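You operate a simulated robot arm through the tools that you are given. There is no shell and no other tool. Be economical: measure what you need, move in short steps, check, and stop when the job is done.

Carry out the task below with a simulated two-armed robot. There is one attempt and no reset: what you move stays moved.

## Task
Roll the dusty oranges into the rinse basket, dip them under water, lift it out and drain the rinse sink.
Fine: push the yellow gate down again; no dust is left; drain last and leave the drain open; the tap stays off; other oranges stay put.

The check looks at the end state, three seconds after you hand in, the way a careful person would. Anything else that was tipped, shoved, dropped, spilled or broken makes it a failure.

## Robot
Two 7-joint arms with two-finger parallel grippers on one trunk that stands fixed in place. Base frame: the origin is at the foot of the trunk, x ahead of it, y to its left, z up. Readings come in mm, degrees, newtons and seconds.
The left shoulder is at [50, 177, 1131], the right one opposite. With the tool pointing down near the work surface each hand reaches from about 200 to 700 mm from the base axis, measured 20 degrees to its own side. Payload 3.43 kg a hand.
Tool frame (each hand has its own): the origin (TCP) lies between the finger pads and is the grasp point; the fingertips stand 34 mm ahead of it; z points along the fingers, y is the line along which they close. Largest opening 128 mm; finger width 24, thickness 12; the body of the gripper, 48 by 130 mm, starts 96 mm behind the TCP.
Orientation is told as [roll, pitch, yaw] about the base's x, y, z axes, in that order, counted from this pose: with the fingers straight down and closing along the base's y, the tool's x points along the base's -x, its y along +y and its z along -z.

## Interface
- The arms move only by the tool play_rows. It takes "left_rows", "right_rows" or both (then of equal length, played together; a hand with none holds still); each is a list of rows, each a list of 3 entries, a list of its own where there are three numbers: the opening, from 0 (shut) to 1 (fully open), then the shift along the base's x, y, z in mm, then the turn, a rotation vector about the base's x, y, z in rad. In form: [[grip, [x, y, z], [rx, ry, rz]], ...]. A call has 1 to 20 rows; each row is the pose to reach, as a shift and turn from the pose commanded when the call began. Each row takes 0.2 s and may step no farther than 50 mm and 8.6 degrees from the row before; otherwise, or with a gripper value out of range, the whole call is refused. Where a pose cannot be reached the arm comes as near as it can. A force on the tool above 70 N (or 10 N above the force at the start of the call, whichever is more), or a blocked arm, ends the call early, and 0.2 s more pass. Each finger travels about 108 mm/s and halts on what it meets, pressing with about 43 N; the grip force reading is that of the motor and also rises with nothing between the fingers. The clock runs only during rows and for 0.2 s after the last one: add rows that repeat a pose to give the fingers time. It gives the time, the measured TCP pose, the force on the tool (base axes), the opening and the grip force at its end, in the units of the frame above (readings bear some noise), with the torque about the TCP (base axes, N m) and any sound that the robot's microphone picked up.
- Cameras (640 x 400 px; columns grow to the right, rows downward): "scene" is now at [156.4, 47.9, 1335.2]; the picture's right is [0.55, -0.84, 0.00], its down [-0.11, -0.07, -0.99] and it looks along [0.83, 0.54, -0.13] (base axes); focal length 214 px, centre (320, 200). "left" rides on the left gripper at [76, 11, -160] in its tool frame; the picture's right is [-0.15, 0.99, 0.00], its down [-0.88, -0.13, -0.46] and it looks along [-0.45, -0.07, 0.89] (tool axes); focal length 234 px, centre (320, 200). "right" rides on the right gripper at [76, -11, -160] in its tool frame; the picture's right is [0.15, 0.99, 0.00], its down [-0.88, 0.13, -0.46] and it looks along [-0.45, 0.07, 0.89] (tool axes); focal length 234 px, centre (320, 200). There is no depth. A picture from a camera that has moved, and an enlarged one, comes with that camera's place and axes in the base frame and with its lens. The place of the scene camera against the robot may be out by one fixed shift of up to 12 mm in any direction.
- get_image(camera): a new picture of that camera. It takes no simulated time.
- raise_lower(by): slides the trunk up (or, below 0, down) by that many mm; the arms and the scene camera ride with it, the base frame stays. It gives what a move gives, with no picture.
- turn_head(pan, tilt): turns the head with the scene camera to pan (to the left, within 80 degrees either way) and tilt (down, from -29 to 69), counted from straight ahead of the robot. It gives what a move gives.
- enlarge(camera, box): a new picture of the part [left, top, right, bottom] of that camera's present view, enlarged. It takes no simulated time.
- finish_job(): hands the job in; it is judged then, once.

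Work in short steps. Places have to be worked out from the pictures, the camera data and where the tool is seen: move nearer, look again, correct. Check each grasp and each placing, and mend what went wrong. You have 120 turns and 94 pictures in all, those below and enlarged ones among them. Open the grippers and draw the arms clear of the work before you hand the job in, unless the task says otherwise; then end with one line.

The tools are called after ">>>" by a JSON object that holds its "name" and its "arguments". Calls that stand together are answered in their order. play_rows: Moves the arms, as the interface text tells. Its arguments: {"type":"object","properties":{"left_rows":{"type":"array"},"right_rows":{"type":"array"}},"required":[]} The other tools are called the same way: raise_lower (by) slides the trunk up or down; turn_head (pan, tilt) turns the head that bears the scene camera; get_image (camera) takes a picture; enlarge (camera, box) takes an enlarged picture of a part of a camera's view; finish_job () hands the job in.

At the start:

```text
time: 0.0
left_tcp_pos: [193.1, 235.5, 1295.3]
left_orientation: [-0.1, 0.1, -0.1]
left_force: [0.2, 0.2, 0.5]
left_moment: [0.05, 0.0, 0.03]
left_gripper_width: 128.0
left_grip_force: 0.0
right_tcp_pos: [372.2, 4.9, 1295.3]
right_orientation: [0.0, 0.0, -0.1]
right_force: [-0.5, -0.1, 0.2]
right_moment: [0.01, 0.03, -0.03]
right_gripper_width: 128.0
right_grip_force: 0.0
trunk travel left (down, up): [-302.0, 99.0]
head pan, tilt: [33.1, 7.3]
```

scene: 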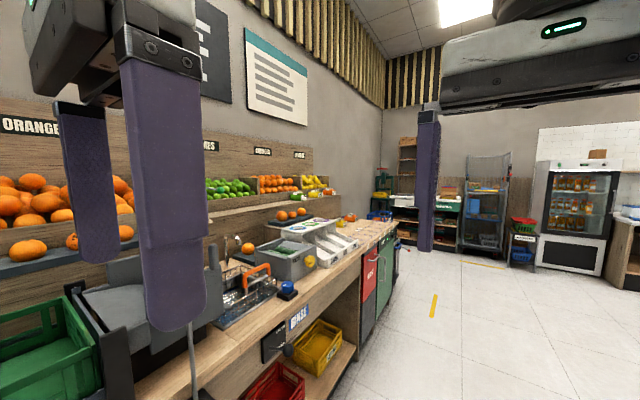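
right: 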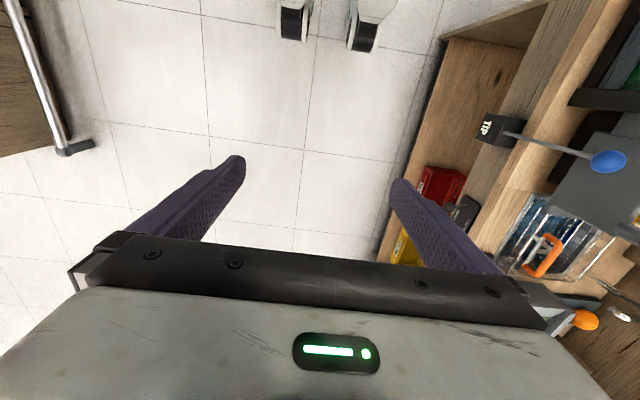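
left: 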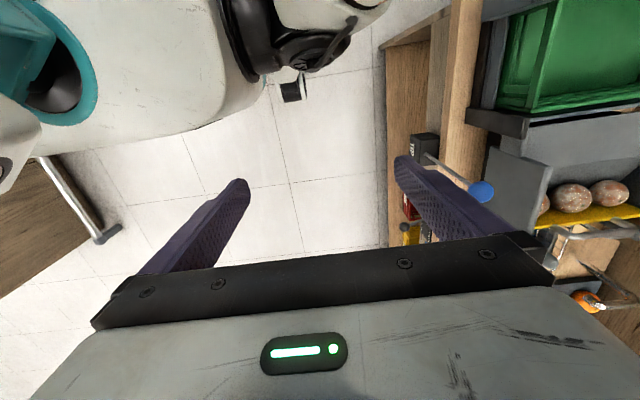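

The work counter is on the robot's left side, with the sink, an orange basket handle and a lever with a blue knob marked TIP. I turn the head towards it for a better view.

>>> {"name": "turn_head", "arguments": {"pan": 75, "tilt": 40}}

>>> {"name": "get_image", "arguments": {"camera": "scene"}}

```text
time: 1.1
left_tcp_pos: [193.0, 235.4, 1295.5]
left_orientation: [0.1, 0.0, 0.1]
left_force: [0.5, -0.3, 0.1]
left_moment: [0.03, -0.01, 0.02]
left_gripper_width: 128.0
left_grip_force: 0.0
right_tcp_pos: [372.7, 3.9, 1295.7]
right_orientation: [0.0, -0.1, 0.0]
right_force: [0.5, 0.3, 0.1]
right_moment: [-0.01, 0.03, -0.01]
right_gripper_width: 128.1
right_grip_force: 0.1
trunk travel left (down, up): [-302.0, 99.0]
head pan, tilt: [75.0, 40.0]
```

```text
90 pictures are left
camera scene: at [101.1, 79.5, 1283.3], right [0.97, -0.26, 0.0], down [-0.17, -0.62, -0.77], along [0.2, 0.74, -0.64], focal length 214 px, centre (320, 200)
```

scene: 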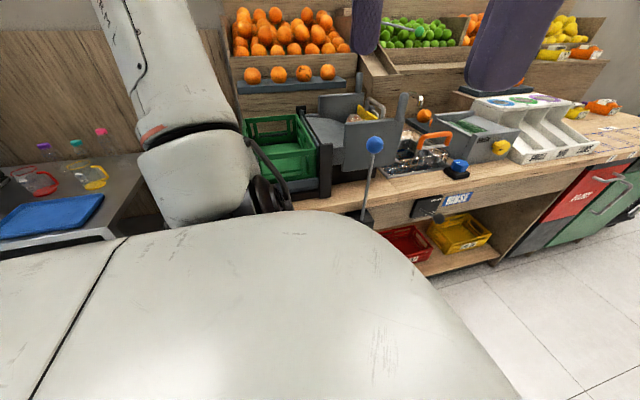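

Let me enlarge the work area.

>>> {"name": "enlarge", "arguments": {"camera": "scene", "box": [290, 80, 530, 230]}}

>>> {"name": "enlarge", "arguments": {"camera": "left", "box": [380, 0, 640, 320]}}

>>> {"name": "enlarge", "arguments": {"camera": "right", "box": [400, 80, 640, 340]}}

```text
2.67 times, centred on (410, 155) of scene
camera zoom: at [101.1, 79.5, 1283.3], right [0.97, -0.26, 0.0], down [-0.17, -0.62, -0.77], along [0.2, 0.74, -0.64], focal length 572 px, centre (80, 320)
```

zoom: 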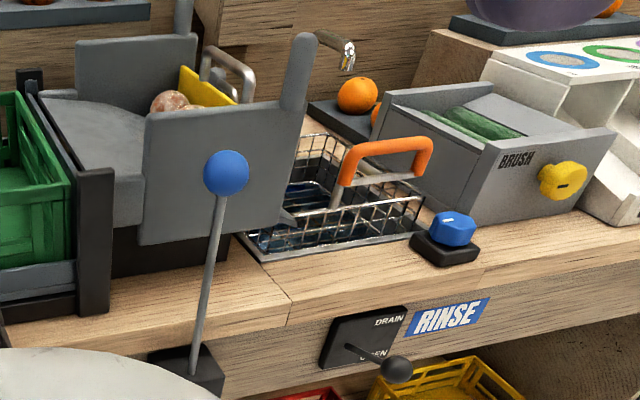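

```text
1.25 times, centred on (510, 160) of left
camera zoom: at [119.1, 246.7, 1453.4], right [0.15, 0.99, 0.0], down [0.88, -0.13, 0.46], along [0.45, -0.07, -0.89], focal length 293 px, centre (82, 250)
```

zoom: 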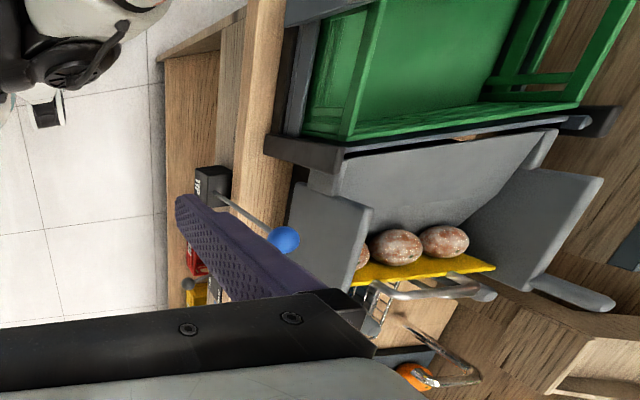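

```text
1.54 times, centred on (520, 210) of right
camera zoom: at [295.3, -5.4, 1455.2], right [-0.15, 0.99, 0.0], down [0.88, 0.13, 0.46], along [0.45, 0.07, -0.89], focal length 360 px, centre (12, 185)
```

zoom: 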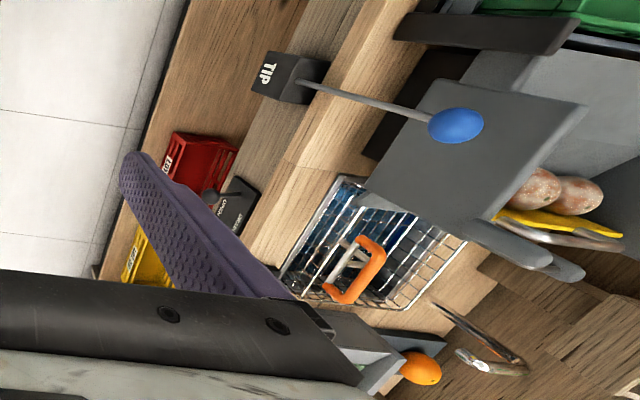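

Triangulating: the blue TIP knob is at about (346, 517, 1056) and the counter top at z≈925. I move the left hand over the area, staying high, to see it from above.

>>> {"name": "play_rows", "arguments": {"left_rows": [[1, [30, 25, 5], [0, 0, 0]], [1, [70, 50, 15], [0, 0, 0]], [1, [110, 75, 25], [0, 0, 0]], [1, [150, 100, 35], [0, 0, 0]], [1, [190, 125, 40], [0, 0, 0]], [1, [230, 150, 40], [0, 0, 0]], [1, [270, 175, 40], [0, 0, 0]], [1, [310, 200, 40], [0, 0, 0]], [1, [310, 200, 40], [0, 0, 0]]]}}

>>> {"name": "get_image", "arguments": {"camera": "left"}}

>>> {"name": "get_image", "arguments": {"camera": "scene"}}

```text
time: 3.1
left_tcp_pos: [455.3, 380.4, 1264.0]
left_orientation: [0.0, -0.3, 0.1]
left_force: [0.1, -1.0, -0.2]
left_moment: [0.02, 0.0, -0.02]
left_gripper_width: 128.0
left_grip_force: 0.1
left hand out of reach, approached as far as the arm can: row 2, 3, 4, 5, 6, 7, 8, 9
right_tcp_pos: [371.7, 4.4, 1294.9]
right_orientation: [0.1, 0.0, 0.0]
right_force: [-0.5, -0.7, 0.3]
right_moment: [-0.02, -0.04, 0.01]
right_gripper_width: 127.8
right_grip_force: 0.1
trunk travel left (down, up): [-302.0, 99.0]
head pan, tilt: [75.0, 40.0]
```

```text
86 pictures are left
camera left: at [379.7, 390.9, 1421.1], right [0.14, 0.99, 0.0], down [0.88, -0.13, 0.46], along [0.45, -0.07, -0.89], focal length 234 px, centre (320, 200)
```

left: 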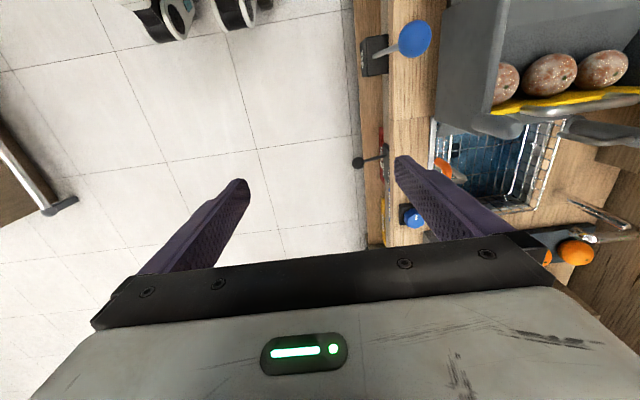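

```text
85 pictures are left
camera scene: at [100.4, 79.3, 1283.3], right [0.97, -0.26, 0.0], down [-0.17, -0.62, -0.77], along [0.2, 0.74, -0.64], focal length 214 px, centre (320, 200)
```

scene: 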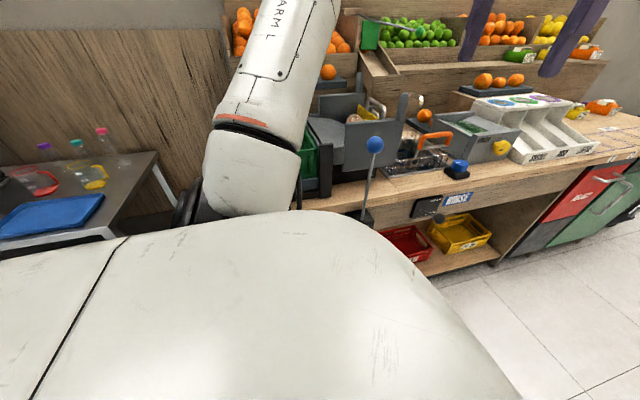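

The left arm is near its limit at this height. I zoom in on the sink and chute.

>>> {"name": "enlarge", "arguments": {"camera": "left", "box": [340, 0, 640, 280]}}

>>> {"name": "enlarge", "arguments": {"camera": "scene", "box": [300, 80, 480, 220]}}

```text
1.43 times, centred on (490, 140) of left
camera zoom: at [379.7, 390.9, 1421.1], right [0.14, 0.99, 0.0], down [0.88, -0.13, 0.46], along [0.45, -0.07, -0.89], focal length 334 px, centre (77, 286)
```

zoom: 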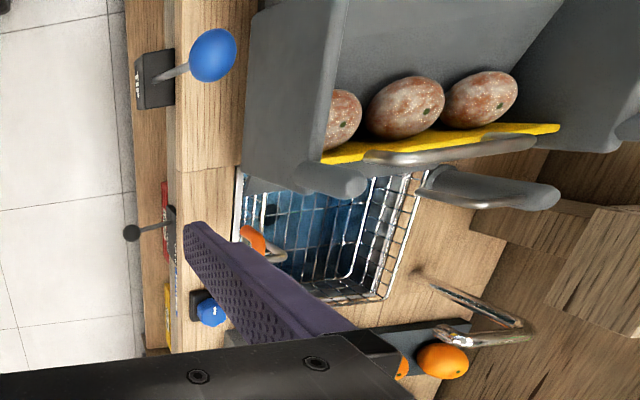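

```text
2.86 times, centred on (390, 150) of scene
camera zoom: at [100.4, 79.3, 1283.3], right [0.97, -0.26, 0.0], down [-0.17, -0.62, -0.77], along [0.2, 0.74, -0.64], focal length 613 px, centre (120, 343)
```

zoom: 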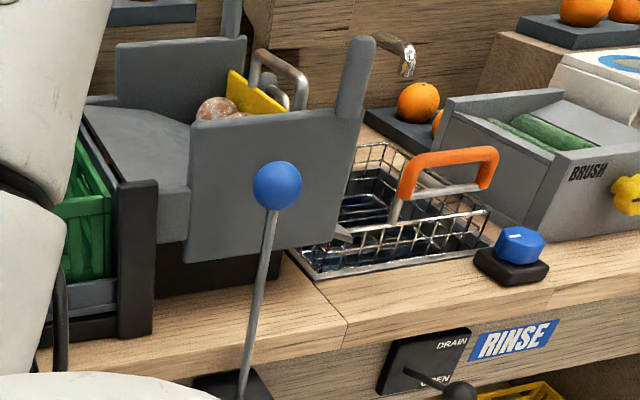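

Three dusty oranges wait behind the yellow gate on the chute; the basket has an orange handle at about (540, 530, 1055). I raise the trunk to gain reach and a better view over the chute wall.

>>> {"name": "raise_lower", "arguments": {"by": 95}}

>>> {"name": "enlarge", "arguments": {"camera": "scene", "box": [280, 80, 500, 240]}}

```text
time: 4.4
left_tcp_pos: [454.9, 380.9, 1357.3]
left_orientation: [0.0, -0.1, 0.2]
left_force: [0.6, -0.5, -0.5]
left_moment: [-0.03, -0.03, -0.01]
left_gripper_width: 128.1
left_grip_force: 0.1
right_tcp_pos: [373.7, 4.7, 1390.4]
right_orientation: [-0.1, 0.0, 0.0]
right_force: [-0.6, 0.6, 0.9]
right_moment: [-0.03, -0.03, 0.01]
right_gripper_width: 128.3
right_grip_force: 0.0
trunk travel left (down, up): [-397.0, 4.0]
head pan, tilt: [75.0, 40.0]
```

```text
2.50 times, centred on (390, 160) of scene
camera zoom: at [101.2, 79.6, 1378.2], right [0.97, -0.26, 0.0], down [-0.17, -0.62, -0.77], along [0.2, 0.74, -0.64], focal length 536 px, centre (145, 300)
```

zoom: 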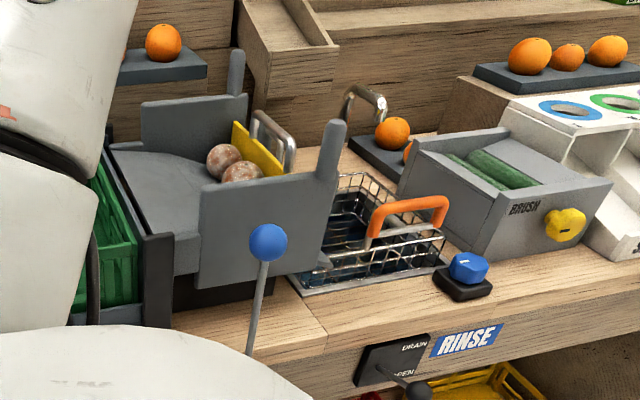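

I tilt the left hand to point forward-down toward the sink and lower it, for a closer look.

>>> {"name": "play_rows", "arguments": {"left_rows": [[1, [0, -10, -20], [0.14, 0, 0]], [1, [0, -20, -50], [0.28, 0, 0]], [1, [0, -20, -80], [0.42, 0, 0]], [1, [0, -20, -110], [0.56, 0, 0]], [1, [0, -20, -140], [0.7, 0, 0]], [1, [0, -20, -140], [0.7, 0, 0]]]}}

>>> {"name": "get_image", "arguments": {"camera": "left"}}

```text
time: 5.8
left_tcp_pos: [453.7, 361.6, 1217.0]
left_orientation: [40.2, -0.3, 0.0]
left_force: [-0.3, -0.1, -0.3]
left_moment: [0.02, -0.01, -0.02]
left_gripper_width: 128.0
left_grip_force: 0.0
right_tcp_pos: [371.5, 4.7, 1390.7]
right_orientation: [-0.1, -0.1, 0.0]
right_force: [-1.3, -0.9, -0.1]
right_moment: [-0.01, 0.0, 0.01]
right_gripper_width: 128.0
right_grip_force: 0.1
trunk travel left (down, up): [-397.0, 4.0]
head pan, tilt: [75.0, 40.0]
```

```text
81 pictures are left
camera left: at [378.8, 265.9, 1345.5], right [0.14, 0.76, 0.64], down [0.88, -0.39, 0.27], along [0.45, 0.52, -0.72], focal length 234 px, centre (320, 200)
```

left: 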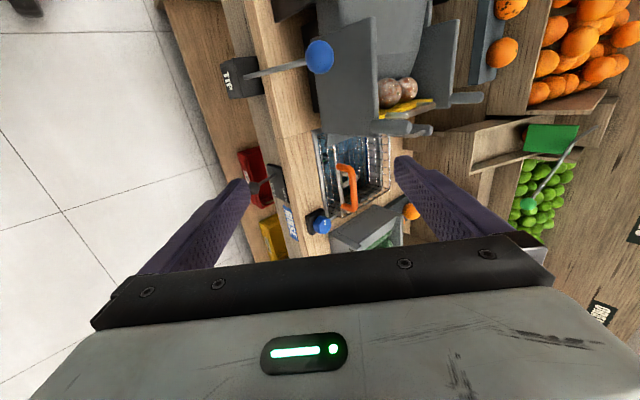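

Good viewpoint; I zoom in on the sink.

>>> {"name": "enlarge", "arguments": {"camera": "left", "box": [230, 20, 450, 260]}}

>>> {"name": "enlarge", "arguments": {"camera": "left", "box": [290, 110, 410, 220]}}

```text
1.67 times, centred on (340, 140) of left
camera zoom: at [378.8, 265.9, 1345.5], right [0.14, 0.76, 0.64], down [0.88, -0.39, 0.27], along [0.45, 0.52, -0.72], focal length 390 px, centre (287, 300)
```

zoom: 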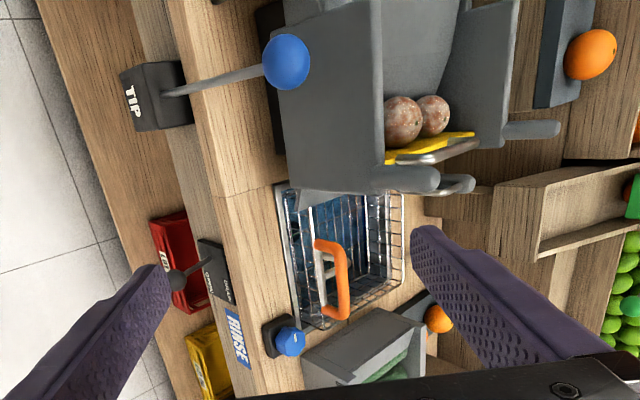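

```text
3.64 times, centred on (350, 165) of left
camera zoom: at [378.8, 265.9, 1345.5], right [0.14, 0.76, 0.64], down [0.88, -0.39, 0.27], along [0.45, 0.52, -0.72], focal length 852 px, centre (211, 327)
```

zoom: 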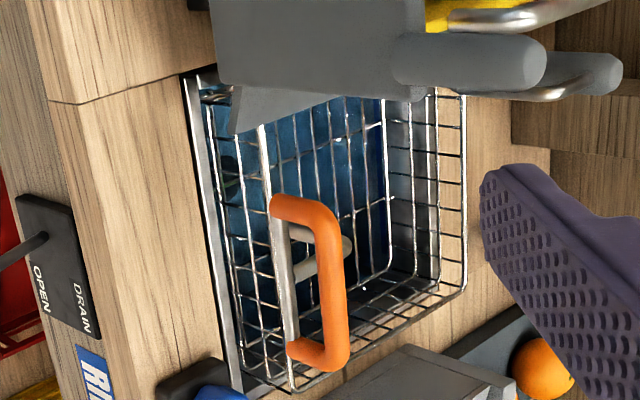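

Zoom is sharp, so I take a tight zoom from the scene camera at the basket and the gate.

>>> {"name": "enlarge", "arguments": {"camera": "scene", "box": [385, 135, 475, 205]}}

>>> {"name": "enlarge", "arguments": {"camera": "scene", "box": [320, 90, 420, 200]}}

>>> {"name": "enlarge", "arguments": {"camera": "left", "box": [300, 0, 460, 140]}}

```text
5.71 times, centred on (430, 170) of scene
camera zoom: at [100.5, 79.5, 1378.3], right [0.97, -0.26, 0.0], down [-0.17, -0.62, -0.77], along [0.2, 0.74, -0.64], focal length 1226 px, centre (-309, 371)
```

zoom: 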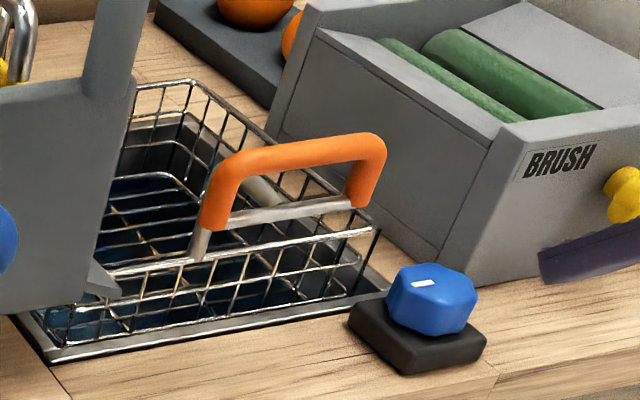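

```text
3.64 times, centred on (370, 145) of scene
camera zoom: at [100.5, 79.5, 1378.3], right [0.97, -0.26, 0.0], down [-0.17, -0.62, -0.77], along [0.2, 0.74, -0.64], focal length 780 px, centre (138, 400)
```

zoom: 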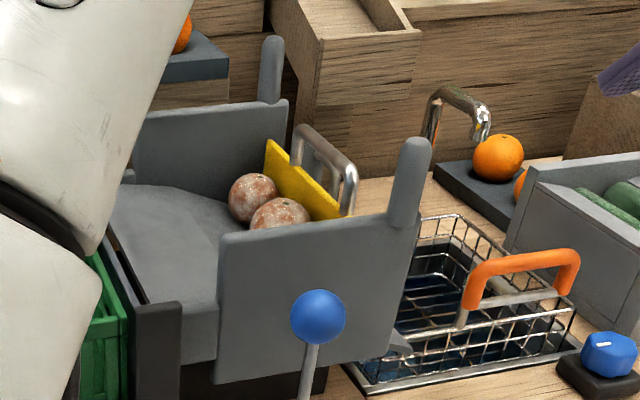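

```text
2.86 times, centred on (380, 70) of left
camera zoom: at [378.8, 265.9, 1345.5], right [0.14, 0.76, 0.64], down [0.88, -0.39, 0.27], along [0.45, 0.52, -0.72], focal length 669 px, centre (149, 571)
```

zoom: 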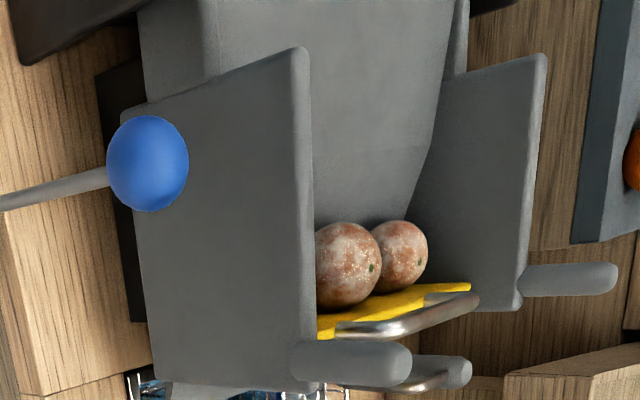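

Geometry worked out: basket grip runs along x at about (570, 557, 1045); gate handle bar along y at about x 455, y 610–690, z≈1095; drain knob (590, 455, 810). For the gate I need the fingers closing along x, so I turn the left hand 90° about its own axis in place.

>>> {"name": "play_rows", "arguments": {"left_rows": [[1, [0, 0, 0], [0, -0.092, 0.109]], [1, [0, 5, 0], [0, -0.184, 0.219]], [1, [0, 10, 5], [0, -0.276, 0.328]], [1, [0, 15, 10], [0, -0.367, 0.438]], [1, [0, 20, 15], [0, -0.459, 0.547]], [1, [0, 25, 20], [0, -0.551, 0.656]], [1, [0, 30, 20], [0, -0.643, 0.766]], [1, [0, 35, 20], [0, -0.735, 0.875]], [1, [0, 40, 20], [0, -0.827, 0.985]], [1, [0, 45, 20], [0, -0.918, 1.094]], [1, [0, 50, 20], [0, -1.01, 1.203]], [1, [0, 50, 20], [0, -1.01, 1.203]]]}}

>>> {"name": "get_image", "arguments": {"camera": "left"}}

```text
time: 8.4
left_tcp_pos: [454.6, 411.0, 1238.0]
left_orientation: [-0.1, -40.2, 90.3]
left_force: [-1.0, -0.7, 0.0]
left_moment: [0.0, 0.01, 0.0]
left_gripper_width: 128.1
left_grip_force: 0.0
right_tcp_pos: [373.0, 4.4, 1390.7]
right_orientation: [0.0, -0.1, 0.0]
right_force: [0.4, 0.3, 0.1]
right_moment: [-0.01, 0.02, -0.01]
right_gripper_width: 128.0
right_grip_force: 0.0
trunk travel left (down, up): [-397.0, 4.0]
head pan, tilt: [75.0, 40.0]
```

```text
75 pictures are left
camera left: at [445.5, 249.4, 1309.3], right [-0.99, 0.11, 0.09], down [0.13, 0.38, 0.92], along [0.06, 0.92, -0.39], focal length 234 px, centre (320, 200)
```

left: 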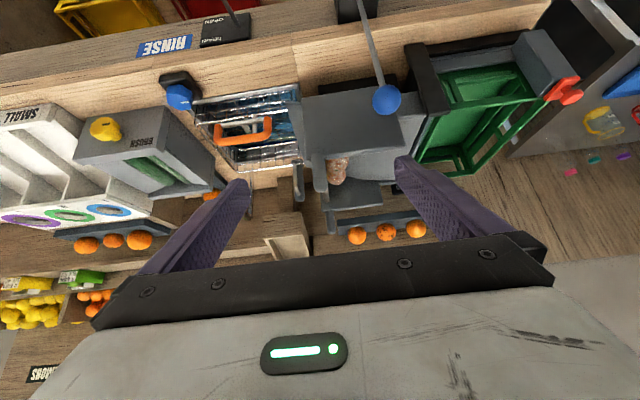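

Orientation is good. I reduce the tilt to ~20° and move above and just short of the gate handle.

>>> {"name": "play_rows", "arguments": {"left_rows": [[1, [0, 30, 5], [-0.09, 0, 0]], [1, [0, 60, 10], [-0.18, 0, 0]], [1, [0, 90, 10], [-0.27, 0, 0]], [1, [0, 120, 10], [-0.35, 0, 0]], [1, [0, 120, 10], [-0.35, 0, 0]]]}}

>>> {"name": "get_image", "arguments": {"camera": "left"}}

```text
time: 9.6
left_tcp_pos: [454.3, 529.9, 1246.7]
left_orientation: [0.0, -20.0, 90.1]
left_force: [0.2, -0.1, 0.0]
left_moment: [0.0, 0.04, 0.02]
left_gripper_width: 128.0
left_grip_force: 0.1
right_tcp_pos: [371.9, 3.9, 1390.5]
right_orientation: [-0.1, -0.1, 0.0]
right_force: [0.1, -0.1, 0.4]
right_moment: [0.0, 0.01, 0.01]
right_gripper_width: 128.1
right_grip_force: 0.1
trunk travel left (down, up): [-397.0, 4.0]
head pan, tilt: [75.0, 40.0]
```

```text
74 pictures are left
camera left: at [444.9, 403.9, 1370.2], right [-0.99, 0.14, 0.05], down [0.13, 0.67, 0.73], along [0.07, 0.73, -0.68], focal length 234 px, centre (320, 200)
```

left: 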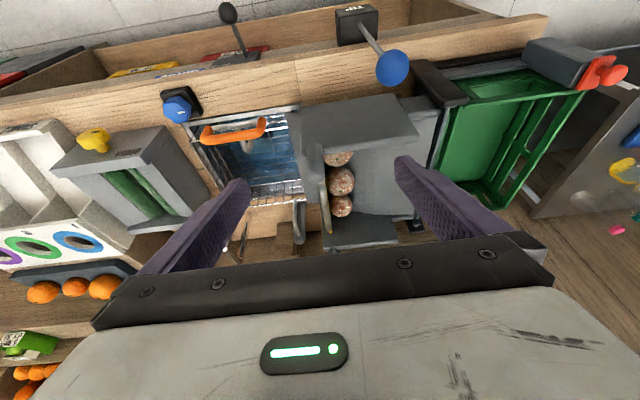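

>>> {"name": "enlarge", "arguments": {"camera": "left", "box": [230, 80, 430, 260]}}

>>> {"name": "enlarge", "arguments": {"camera": "scene", "box": [330, 90, 430, 190]}}

```text
2.22 times, centred on (330, 170) of left
camera zoom: at [444.9, 403.9, 1370.2], right [-0.99, 0.14, 0.05], down [0.13, 0.67, 0.73], along [0.07, 0.73, -0.68], focal length 520 px, centre (298, 267)
```

zoom: 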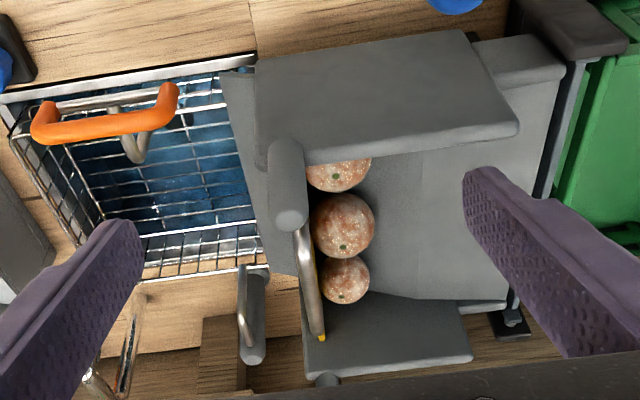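

```text
4.00 times, centred on (380, 140) of scene
camera zoom: at [100.9, 79.2, 1378.3], right [0.97, -0.26, 0.0], down [-0.17, -0.62, -0.77], along [0.2, 0.74, -0.64], focal length 858 px, centre (80, 440)
```

zoom: 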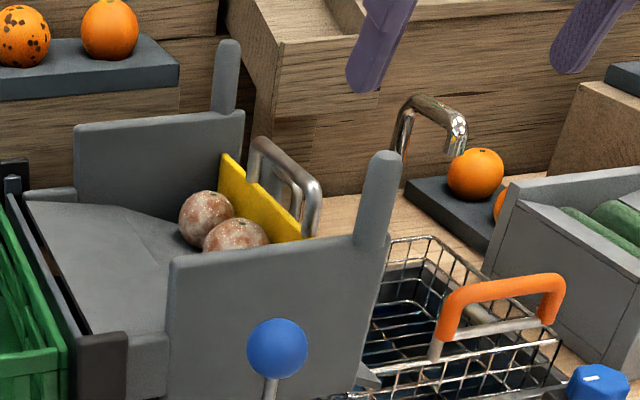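

There is an unexplained grey/silver piece near the gate's far side; I zoom on it before going in.

>>> {"name": "enlarge", "arguments": {"camera": "left", "box": [290, 140, 370, 230]}}

```text
4.44 times, centred on (330, 185) of left
camera zoom: at [444.9, 403.9, 1370.2], right [-0.99, 0.14, 0.05], down [0.13, 0.67, 0.73], along [0.07, 0.73, -0.68], focal length 1041 px, centre (276, 267)
```

zoom: 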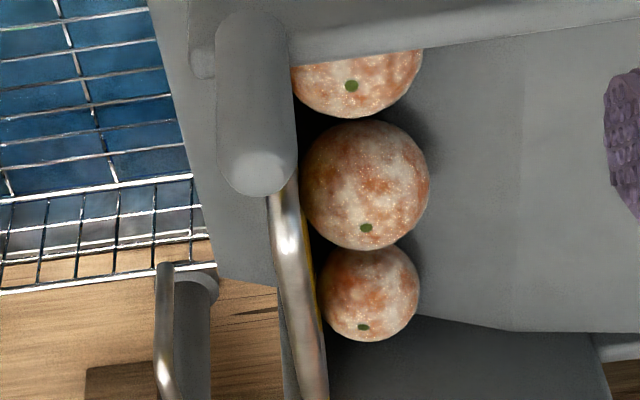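

The odd piece is far back at about y 860, out of the way. The gate's bar sits at about x 455–467, y 655–760, z≈1095; I move above it with 40° tilt and the grip part-closed.

>>> {"name": "play_rows", "arguments": {"left_rows": [[0.8, [0, 30, 0], [0.09, 0, 0]], [0.6, [2, 65, -5], [0.18, 0, 0]], [0.5, [4, 100, -15], [0.27, 0, 0]], [0.5, [6, 130, -25], [0.35, 0, 0]], [0.5, [6, 150, -40], [0.35, 0, 0]], [0.5, [6, 150, -40], [0.35, 0, 0]]]}}

>>> {"name": "enlarge", "arguments": {"camera": "left", "box": [200, 20, 440, 260]}}

>>> {"name": "enlarge", "arguments": {"camera": "scene", "box": [320, 60, 430, 180]}}

```text
time: 11.0
left_tcp_pos: [460.9, 680.2, 1206.6]
left_orientation: [-0.1, -40.2, 90.0]
left_force: [0.3, -0.5, 0.6]
left_moment: [0.03, 0.01, -0.05]
left_gripper_width: 64.2
left_grip_force: 0.0
right_tcp_pos: [371.8, 5.5, 1390.1]
right_orientation: [0.1, -0.1, 0.0]
right_force: [-0.5, -0.4, -0.3]
right_moment: [0.0, -0.01, 0.03]
right_gripper_width: 128.1
right_grip_force: 0.0
trunk travel left (down, up): [-397.0, 4.0]
head pan, tilt: [75.0, 40.0]
```

```text
1.67 times, centred on (320, 140) of left
camera zoom: at [451.1, 518.6, 1279.2], right [-0.99, 0.11, 0.09], down [0.13, 0.38, 0.92], along [0.07, 0.92, -0.39], focal length 390 px, centre (320, 300)
```

zoom: 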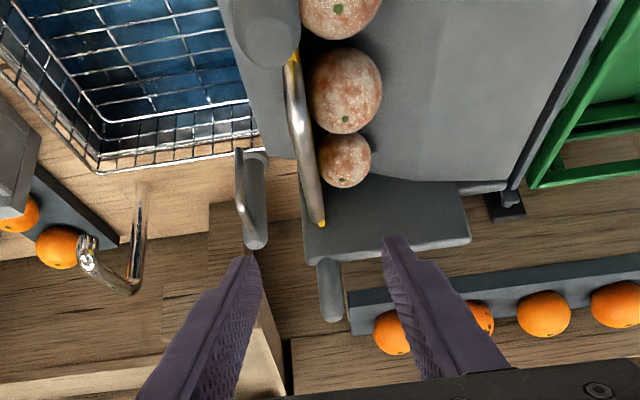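

```text
3.33 times, centred on (375, 120) of scene
camera zoom: at [100.9, 79.1, 1378.3], right [0.97, -0.26, 0.0], down [-0.17, -0.62, -0.77], along [0.2, 0.74, -0.64], focal length 715 px, centre (137, 467)
```

zoom: 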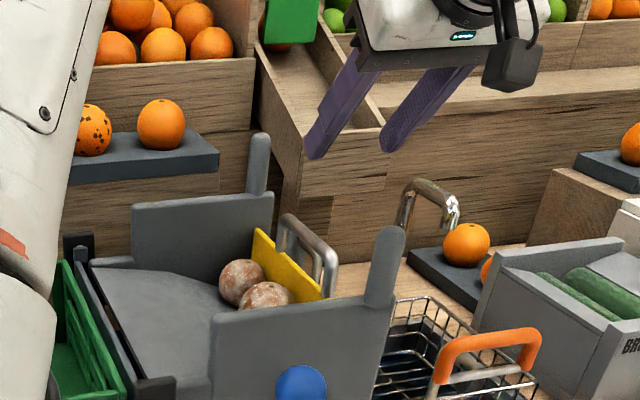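

Zoom on the gate handle from the scene camera to understand its shape.

>>> {"name": "enlarge", "arguments": {"camera": "scene", "box": [350, 110, 400, 150]}}

>>> {"name": "enlarge", "arguments": {"camera": "left", "box": [260, 30, 350, 180]}}

```text
10.00 times, centred on (375, 130) of scene
camera zoom: at [100.9, 79.1, 1378.3], right [0.97, -0.26, 0.0], down [-0.17, -0.62, -0.77], along [0.2, 0.74, -0.64], focal length 2145 px, centre (-230, 900)
```

zoom: 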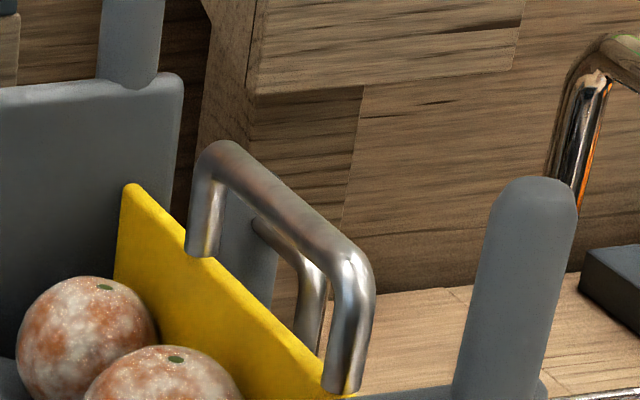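

```text
2.67 times, centred on (305, 105) of left
camera zoom: at [451.1, 518.6, 1279.2], right [-0.99, 0.11, 0.09], down [0.13, 0.38, 0.92], along [0.07, 0.92, -0.39], focal length 624 px, centre (360, 453)
```

zoom: 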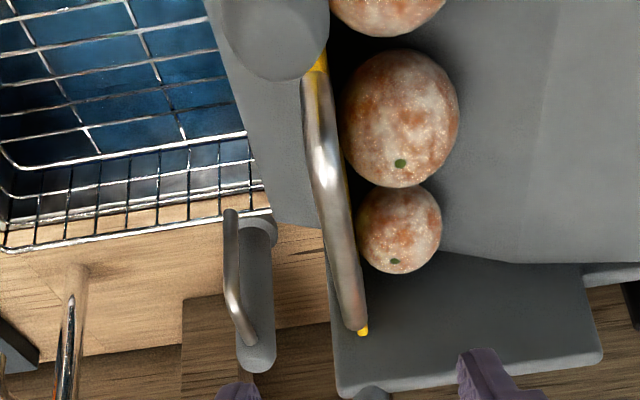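

The handle is an upright arch: bar along y at x≈468, y 695–810, top z≈1078; the front post (466, 600, top 1155) would hit my camera in this orientation. I lean the hand towards −x (about 30°) with less y-tilt so everything clears.

>>> {"name": "play_rows", "arguments": {"left_rows": [[0.5, [-3, 7, 0], [-0.068, -0.104, -0.018]], [0.5, [-6, 14, 0], [-0.137, -0.208, -0.037]], [0.5, [-9, 21, 0], [-0.205, -0.311, -0.055]], [0.5, [-12, 28, -10], [-0.274, -0.415, -0.074]], [0.5, [-15, 35, -25], [-0.342, -0.519, -0.092]], [0.5, [-15, 35, -35], [-0.342, -0.519, -0.092]]]}}

>>> {"name": "get_image", "arguments": {"camera": "left"}}

>>> {"name": "enlarge", "arguments": {"camera": "scene", "box": [330, 70, 430, 170]}}

```text
time: 12.4
left_tcp_pos: [445.8, 716.4, 1172.6]
left_orientation: [-31.7, -17.2, 100.4]
left_force: [-0.1, 0.4, -0.6]
left_moment: [-0.02, -0.02, 0.02]
left_gripper_width: 64.0
left_grip_force: 0.1
right_tcp_pos: [373.0, 4.6, 1390.6]
right_orientation: [-0.1, -0.1, 0.0]
right_force: [0.1, 0.0, -0.1]
right_moment: [0.01, 0.01, 0.01]
right_gripper_width: 128.2
right_grip_force: 0.0
trunk travel left (down, up): [-397.0, 4.0]
head pan, tilt: [75.0, 40.0]
```

```text
66 pictures are left
camera left: at [375.8, 589.0, 1273.3], right [-0.88, 0.14, -0.45], down [-0.25, 0.67, 0.7], along [0.4, 0.73, -0.56], focal length 234 px, centre (320, 200)
```

left: 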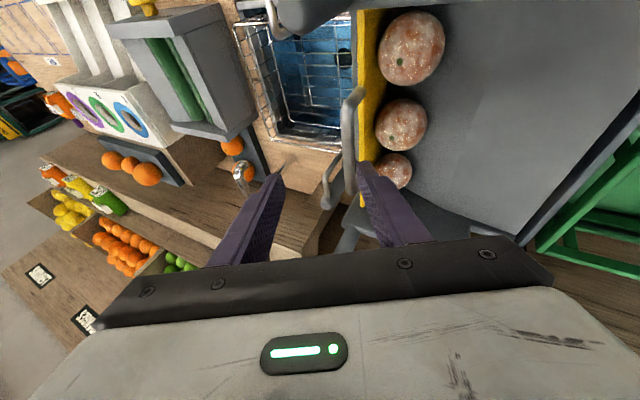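

```text
4.00 times, centred on (380, 120) of scene
camera zoom: at [101.3, 79.2, 1378.2], right [0.97, -0.26, 0.0], down [-0.17, -0.62, -0.77], along [0.2, 0.74, -0.64], focal length 858 px, centre (80, 520)
```

zoom: 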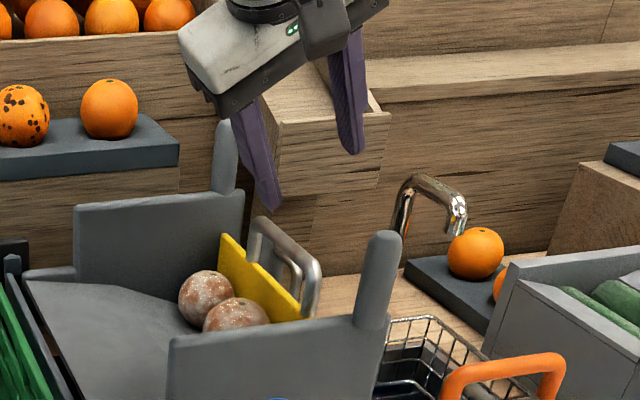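

Everything clears. I narrow the grip to ~40 mm and come down toward the bar (estimated at x≈461, y≈740, z≈1078).

>>> {"name": "play_rows", "arguments": {"left_rows": [[0.33, [2, 4, -10], [0, 0, 0]], [0.33, [5, 10, -35], [0, 0, 0]], [0.33, [7, 14, -55], [0, 0, 0]], [0.33, [7, 14, -55], [0, 0, 0]]]}}

>>> {"name": "enlarge", "arguments": {"camera": "left", "box": [220, 40, 460, 260]}}

>>> {"name": "enlarge", "arguments": {"camera": "scene", "box": [345, 95, 415, 155]}}

```text
time: 13.4
left_tcp_pos: [452.1, 728.3, 1118.7]
left_orientation: [-31.6, -17.2, 100.4]
left_force: [-0.3, -0.2, -0.5]
left_moment: [-0.01, 0.01, 0.01]
left_gripper_width: 42.1
left_grip_force: 0.0
right_tcp_pos: [372.3, 4.5, 1390.6]
right_orientation: [0.0, -0.2, 0.0]
right_force: [0.3, 0.6, 0.2]
right_moment: [0.03, 0.0, -0.01]
right_gripper_width: 128.1
right_grip_force: 0.0
trunk travel left (down, up): [-397.0, 4.0]
head pan, tilt: [75.0, 40.0]
```

```text
1.82 times, centred on (340, 150) of left
camera zoom: at [382.3, 602.6, 1218.6], right [-0.88, 0.14, -0.45], down [-0.25, 0.67, 0.7], along [0.4, 0.73, -0.56], focal length 426 px, centre (284, 291)
```

zoom: 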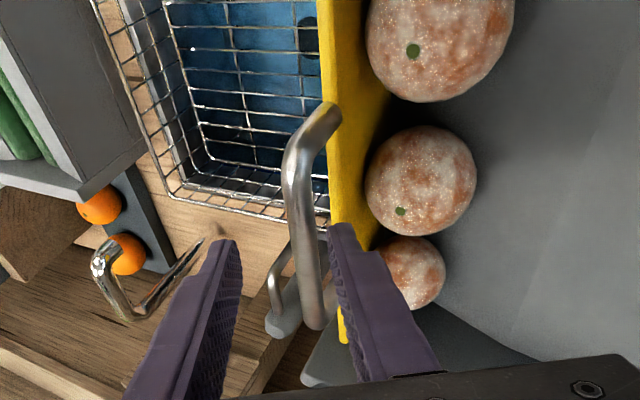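

```text
6.67 times, centred on (380, 125) of scene
camera zoom: at [100.9, 79.4, 1378.2], right [0.97, -0.26, 0.0], down [-0.17, -0.62, -0.77], along [0.2, 0.74, -0.64], focal length 1430 px, centre (-80, 700)
```

zoom: 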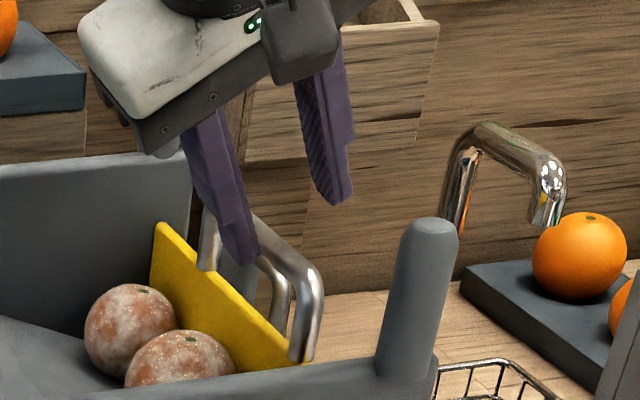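

The bar lies between the fingers, slightly to the inner side. I descend onto it and close.

>>> {"name": "play_rows", "arguments": {"left_rows": [[0.33, [4, 1, -12], [0, 0, 0]], [0.33, [8, 2, -24], [0, 0, 0]], [0.33, [11, 2, -35], [0, 0, 0]], [0.33, [11, 2, -35], [0, 0, 0]], [0.15, [11, 2, -35], [0, 0, 0]], [0.0, [11, 2, -35], [0, 0, 0]], [0.0, [11, 2, -35], [0, 0, 0]]]}}

>>> {"name": "enlarge", "arguments": {"camera": "left", "box": [220, 40, 460, 260]}}

```text
time: 15.0
left_tcp_pos: [462.1, 729.9, 1080.2]
left_orientation: [-31.3, -17.2, 100.4]
left_force: [-11.3, -2.1, -4.1]
left_moment: [0.11, 0.14, 0.22]
left_gripper_width: 13.2
left_grip_force: 44.6
right_tcp_pos: [371.2, 5.3, 1389.8]
right_orientation: [0.0, -0.2, 0.0]
right_force: [-0.4, -0.4, -0.1]
right_moment: [-0.02, 0.01, -0.03]
right_gripper_width: 127.9
right_grip_force: 0.1
trunk travel left (down, up): [-397.0, 4.0]
head pan, tilt: [75.0, 40.0]
```

```text
1.82 times, centred on (340, 150) of left
camera zoom: at [392.3, 604.9, 1182.1], right [-0.88, 0.13, -0.45], down [-0.25, 0.67, 0.7], along [0.39, 0.73, -0.56], focal length 426 px, centre (284, 291)
```

zoom: 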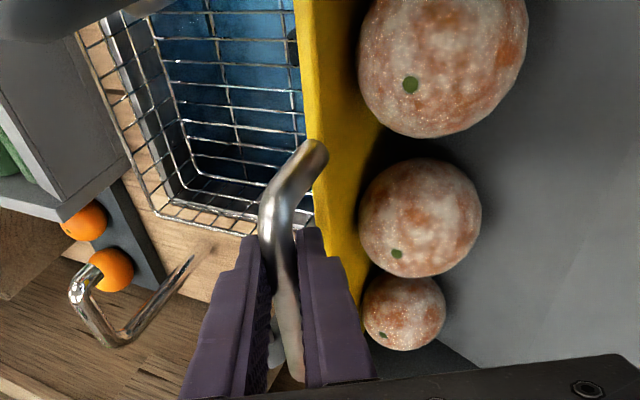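

Firm grip on the bar (13 mm). I lift slowly while relieving the sideways force.

>>> {"name": "play_rows", "arguments": {"left_rows": [[0, [-3, 0, 5], [0, 0, 0]], [0, [-4, 0, 15], [0, 0, 0]], [0, [-4, 0, 30], [0, 0, 0]], [0, [-4, 0, 45], [0, 0, 0]], [0, [-4, 0, 60], [0, 0, 0]], [0, [-4, 0, 60], [0, 0, 0]]]}}

>>> {"name": "enlarge", "arguments": {"camera": "scene", "box": [310, 70, 480, 200]}}

```text
time: 16.4
left_tcp_pos: [461.5, 731.1, 1142.0]
left_orientation: [-31.7, -17.2, 100.4]
left_force: [8.6, -1.4, -1.4]
left_moment: [-0.83, -0.07, -0.19]
left_gripper_width: 13.4
left_grip_force: 44.6
right_tcp_pos: [373.3, 4.5, 1389.0]
right_orientation: [0.0, 0.0, 0.1]
right_force: [-0.3, -0.4, -0.9]
right_moment: [0.04, 0.02, -0.05]
right_gripper_width: 128.1
right_grip_force: 0.1
trunk travel left (down, up): [-397.0, 4.0]
head pan, tilt: [75.0, 40.0]
```

```text
3.08 times, centred on (395, 135) of scene
camera zoom: at [102.5, 79.7, 1378.1], right [0.97, -0.26, 0.0], down [-0.17, -0.62, -0.77], along [0.2, 0.74, -0.64], focal length 660 px, centre (89, 400)
```

zoom: 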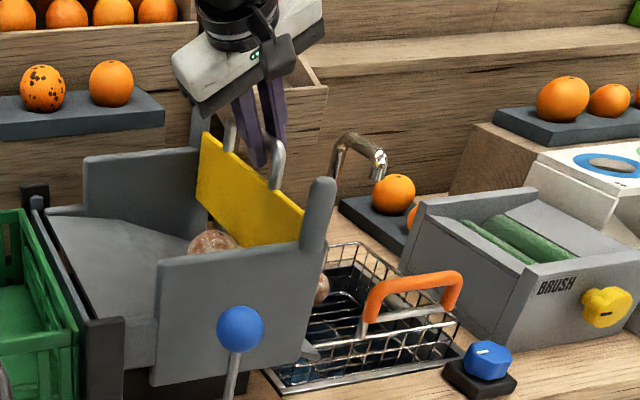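

The gate rises and an orange is already rolling out under it. I raise it a bit more.

>>> {"name": "play_rows", "arguments": {"left_rows": [[0, [2, 0, 12], [0, 0, 0]], [0, [2, 0, 24], [0, 0, 0]], [0, [2, 0, 32], [0, 0, 0]], [0, [2, 0, 32], [0, 0, 0]], [0, [2, 0, 32], [0, 0, 0]], [0, [2, 0, 32], [0, 0, 0]]]}}

>>> {"name": "enlarge", "arguments": {"camera": "scene", "box": [310, 70, 480, 200]}}

>>> {"name": "get_image", "arguments": {"camera": "left"}}

```text
time: 17.8
left_tcp_pos: [462.1, 731.1, 1173.9]
left_orientation: [-31.5, -17.2, 100.4]
left_force: [-2.1, -6.3, -3.4]
left_moment: [-0.9, 0.05, -0.2]
left_gripper_width: 13.2
left_grip_force: 45.0
right_tcp_pos: [373.0, 5.3, 1389.2]
right_orientation: [0.0, -0.1, 0.0]
right_force: [0.1, -0.4, 0.0]
right_moment: [-0.01, 0.01, 0.04]
right_gripper_width: 127.9
right_grip_force: 0.1
trunk travel left (down, up): [-397.0, 4.0]
head pan, tilt: [75.0, 40.0]
```

```text
3.08 times, centred on (395, 135) of scene
camera zoom: at [101.0, 79.2, 1378.3], right [0.97, -0.26, 0.0], down [-0.17, -0.62, -0.77], along [0.2, 0.74, -0.64], focal length 660 px, centre (89, 400)
```

zoom: 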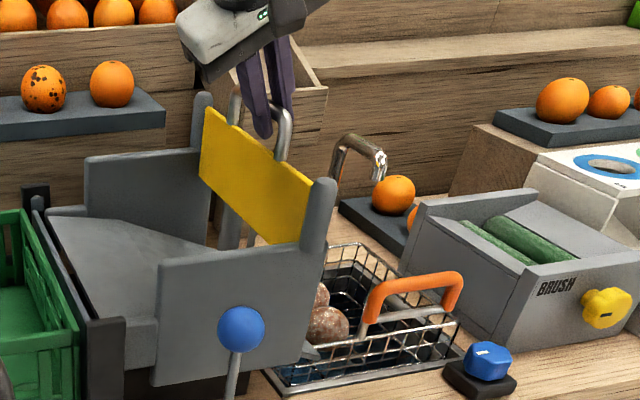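

```text
59 pictures are left
camera left: at [391.7, 604.8, 1275.4], right [-0.88, 0.14, -0.45], down [-0.25, 0.67, 0.7], along [0.4, 0.73, -0.56], focal length 234 px, centre (320, 200)
```

left: 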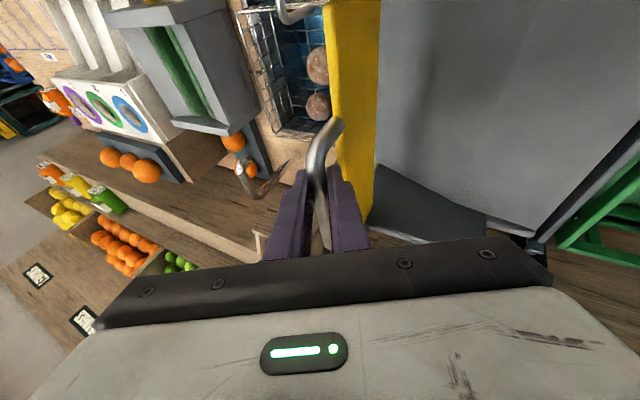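

All oranges have rolled off the chute into the basket. I lower the gate back down by the same path.

>>> {"name": "play_rows", "arguments": {"left_rows": [[0, [0, 0, -12], [0, 0, 0]], [0, [0, 0, -26], [0, 0, 0]], [0, [0, 0, -40], [0, 0, 0]], [0, [0, 0, -54], [0, 0, 0]], [0, [0, 0, -68], [0, 0, 0]], [0, [0, 0, -80], [0, 0, 0]], [0, [0, 0, -88], [0, 0, 0]], [0, [0, 0, -93], [0, 0, 0]], [0, [0, 0, -97], [0, 0, 0]], [0, [0, 0, -97], [0, 0, 0]]]}}

>>> {"name": "enlarge", "arguments": {"camera": "scene", "box": [310, 70, 480, 200]}}

```text
time: 20.0
left_tcp_pos: [461.6, 731.0, 1079.5]
left_orientation: [-31.9, -17.3, 100.7]
left_force: [-3.5, 3.7, 9.7]
left_moment: [-1.0, -0.04, -0.25]
left_gripper_width: 13.3
left_grip_force: 44.8
right_tcp_pos: [371.2, 3.9, 1390.9]
right_orientation: [0.0, -0.1, 0.1]
right_force: [-0.2, -0.2, -0.6]
right_moment: [0.02, 0.0, 0.0]
right_gripper_width: 128.3
right_grip_force: 0.2
trunk travel left (down, up): [-397.0, 4.0]
head pan, tilt: [75.0, 40.0]
```

```text
3.08 times, centred on (395, 135) of scene
camera zoom: at [99.6, 78.8, 1378.5], right [0.97, -0.26, 0.0], down [-0.17, -0.62, -0.77], along [0.2, 0.74, -0.64], focal length 660 px, centre (89, 400)
```

zoom: 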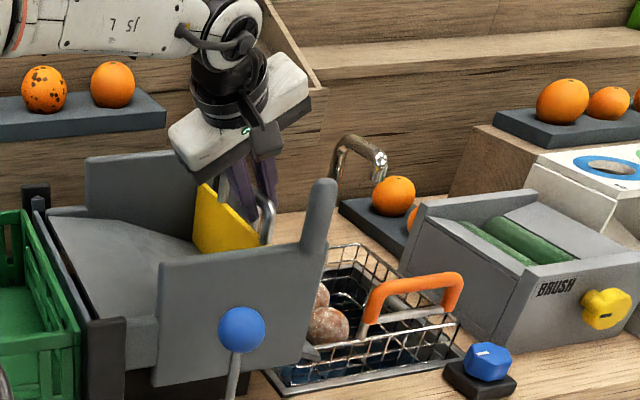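

Gate is back at its closed height (reading 1079.5 vs 1080 before). I open and back out along the fingers, then up.

>>> {"name": "play_rows", "arguments": {"left_rows": [[0.15, [0, 0, 0], [0, 0, 0]], [0.33, [0, 0, 0], [0, 0, 0]], [0.36, [0, 0, 0], [0, 0, 0]], [0.36, [-12, -9, 21], [0, 0, 0]], [0.36, [-24, -18, 42], [0, 0, 0]], [0.36, [-35, -26, 70], [0, 0, 0]], [0.36, [-40, -45, 105], [0, 0, 0]], [0.36, [-40, -70, 135], [0, 0, 0]], [0.36, [-30, -100, 160], [0, 0, 0]], [0.36, [-20, -130, 180], [0, 0, 0]]]}}

>>> {"name": "enlarge", "arguments": {"camera": "scene", "box": [310, 70, 480, 200]}}

>>> {"name": "get_image", "arguments": {"camera": "left"}}

```text
time: 22.2
left_tcp_pos: [443.0, 600.4, 1257.9]
left_orientation: [-31.4, -17.3, 100.4]
left_force: [0.5, 0.1, 0.4]
left_moment: [0.01, -0.01, 0.02]
left_gripper_width: 46.1
left_grip_force: 0.0
right_tcp_pos: [372.4, 4.9, 1390.6]
right_orientation: [-0.1, 0.0, 0.0]
right_force: [0.3, -0.4, 0.0]
right_moment: [0.03, 0.02, 0.0]
right_gripper_width: 127.7
right_grip_force: 0.1
trunk travel left (down, up): [-397.0, 4.0]
head pan, tilt: [75.0, 40.0]
```

```text
3.08 times, centred on (395, 135) of scene
camera zoom: at [101.0, 78.8, 1378.3], right [0.97, -0.26, 0.0], down [-0.17, -0.62, -0.77], along [0.2, 0.74, -0.64], focal length 660 px, centre (89, 400)
```

zoom: 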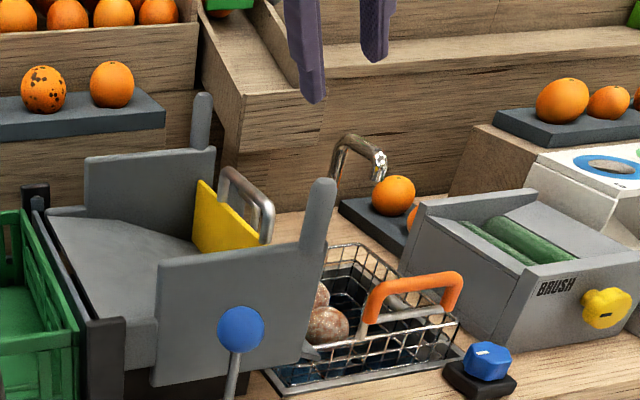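

```text
56 pictures are left
camera left: at [372.5, 473.3, 1358.6], right [-0.88, 0.14, -0.45], down [-0.25, 0.67, 0.7], along [0.4, 0.73, -0.56], focal length 234 px, centre (320, 200)
```

left: 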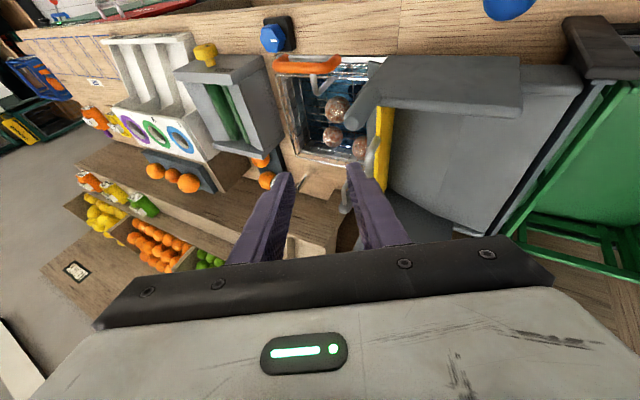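

Three oranges in the basket, gate clean. I zoom to see the basket, the hook below the handle and the grey post at the back.

>>> {"name": "enlarge", "arguments": {"camera": "left", "box": [255, 30, 415, 230]}}

>>> {"name": "enlarge", "arguments": {"camera": "left", "box": [270, 40, 380, 110]}}

```text
2.00 times, centred on (335, 130) of left
camera zoom: at [372.5, 473.3, 1358.6], right [-0.88, 0.14, -0.45], down [-0.25, 0.67, 0.7], along [0.4, 0.73, -0.56], focal length 468 px, centre (290, 340)
```

zoom: 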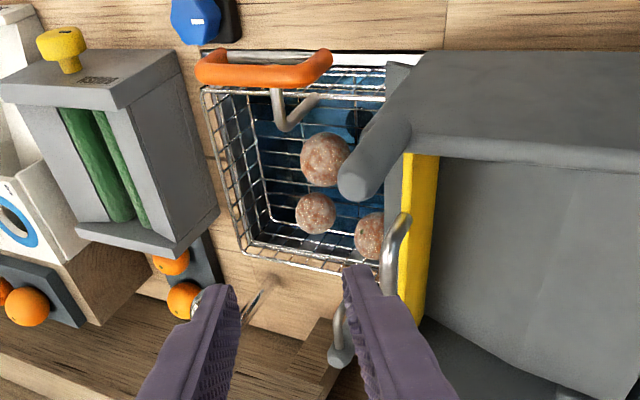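

```text
5.71 times, centred on (325, 75) of left
camera zoom: at [372.5, 473.3, 1358.6], right [-0.88, 0.14, -0.45], down [-0.25, 0.67, 0.7], along [0.4, 0.73, -0.56], focal length 1338 px, centre (291, 914)
```

zoom: 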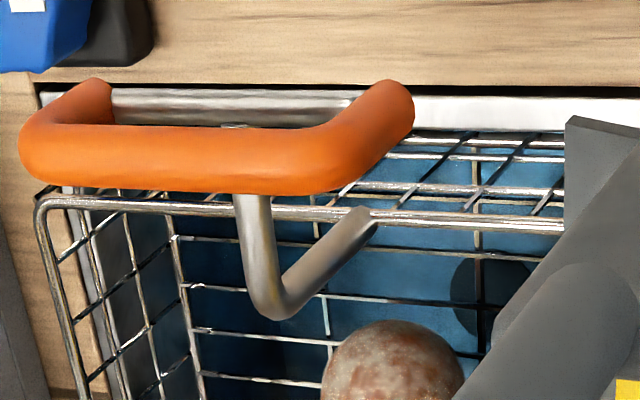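

The basket handle is better located now at about (598, 596, 1020), bar along x. I turn the hand so the fingers close along y, pointing forward-down, and hold it back for another look.

>>> {"name": "play_rows", "arguments": {"left_rows": [[0.4, [5, -8, 0], [0.065, 0.061, -0.101]], [0.45, [10, -16, 0], [0.131, 0.123, -0.201]], [0.5, [15, -24, 0], [0.196, 0.184, -0.302]], [0.5, [20, -32, 0], [0.261, 0.245, -0.402]], [0.5, [25, -40, 0], [0.327, 0.307, -0.503]], [0.5, [30, -48, 0], [0.392, 0.368, -0.604]], [0.5, [35, -56, 0], [0.457, 0.429, -0.704]], [0.5, [40, -64, 0], [0.523, 0.491, -0.805]], [0.5, [45, -72, 0], [0.588, 0.552, -0.905]], [0.5, [50, -80, 0], [0.653, 0.613, -1.006]], [0.5, [55, -90, -10], [0.719, 0.675, -1.106]], [0.5, [57, -100, -28], [0.784, 0.736, -1.207]], [0.5, [57, -100, -28], [0.784, 0.736, -1.207]]]}}

>>> {"name": "get_image", "arguments": {"camera": "left"}}

```text
time: 25.0
left_tcp_pos: [499.0, 501.7, 1229.6]
left_orientation: [30.1, -25.1, 0.0]
left_force: [-0.2, 0.9, 0.8]
left_moment: [0.0, 0.04, -0.01]
left_gripper_width: 64.1
left_grip_force: 0.0
right_tcp_pos: [372.4, 5.5, 1389.1]
right_orientation: [0.1, 0.0, 0.0]
right_force: [-0.6, 0.3, 0.6]
right_moment: [0.01, 0.02, 0.0]
right_gripper_width: 127.8
right_grip_force: 0.0
trunk travel left (down, up): [-397.0, 4.0]
head pan, tilt: [75.0, 40.0]
```

```text
53 pictures are left
camera left: at [371.0, 431.4, 1326.2], right [-0.08, 0.86, 0.51], down [0.66, -0.34, 0.67], along [0.75, 0.39, -0.54], focal length 234 px, centre (320, 200)
```

left: 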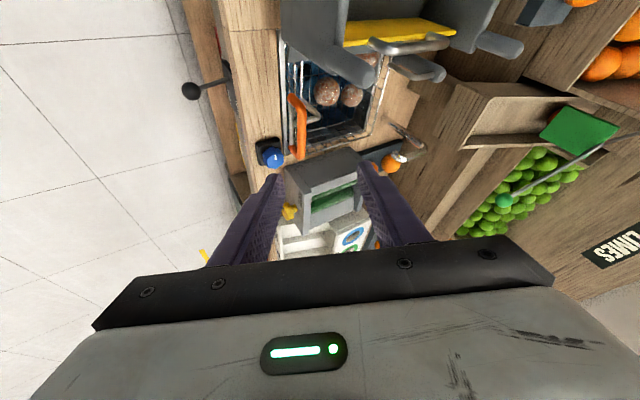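

>>> {"name": "enlarge", "arguments": {"camera": "left", "box": [250, 20, 450, 180]}}

```text
2.50 times, centred on (350, 100) of left
camera zoom: at [371.0, 431.4, 1326.2], right [-0.08, 0.86, 0.51], down [0.66, -0.34, 0.67], along [0.75, 0.39, -0.54], focal length 585 px, centre (245, 450)
```

zoom: 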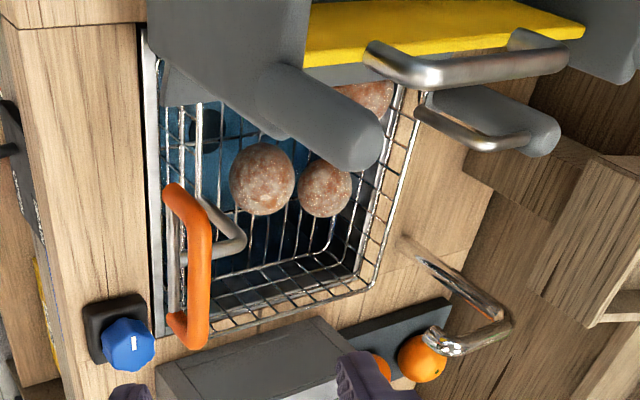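

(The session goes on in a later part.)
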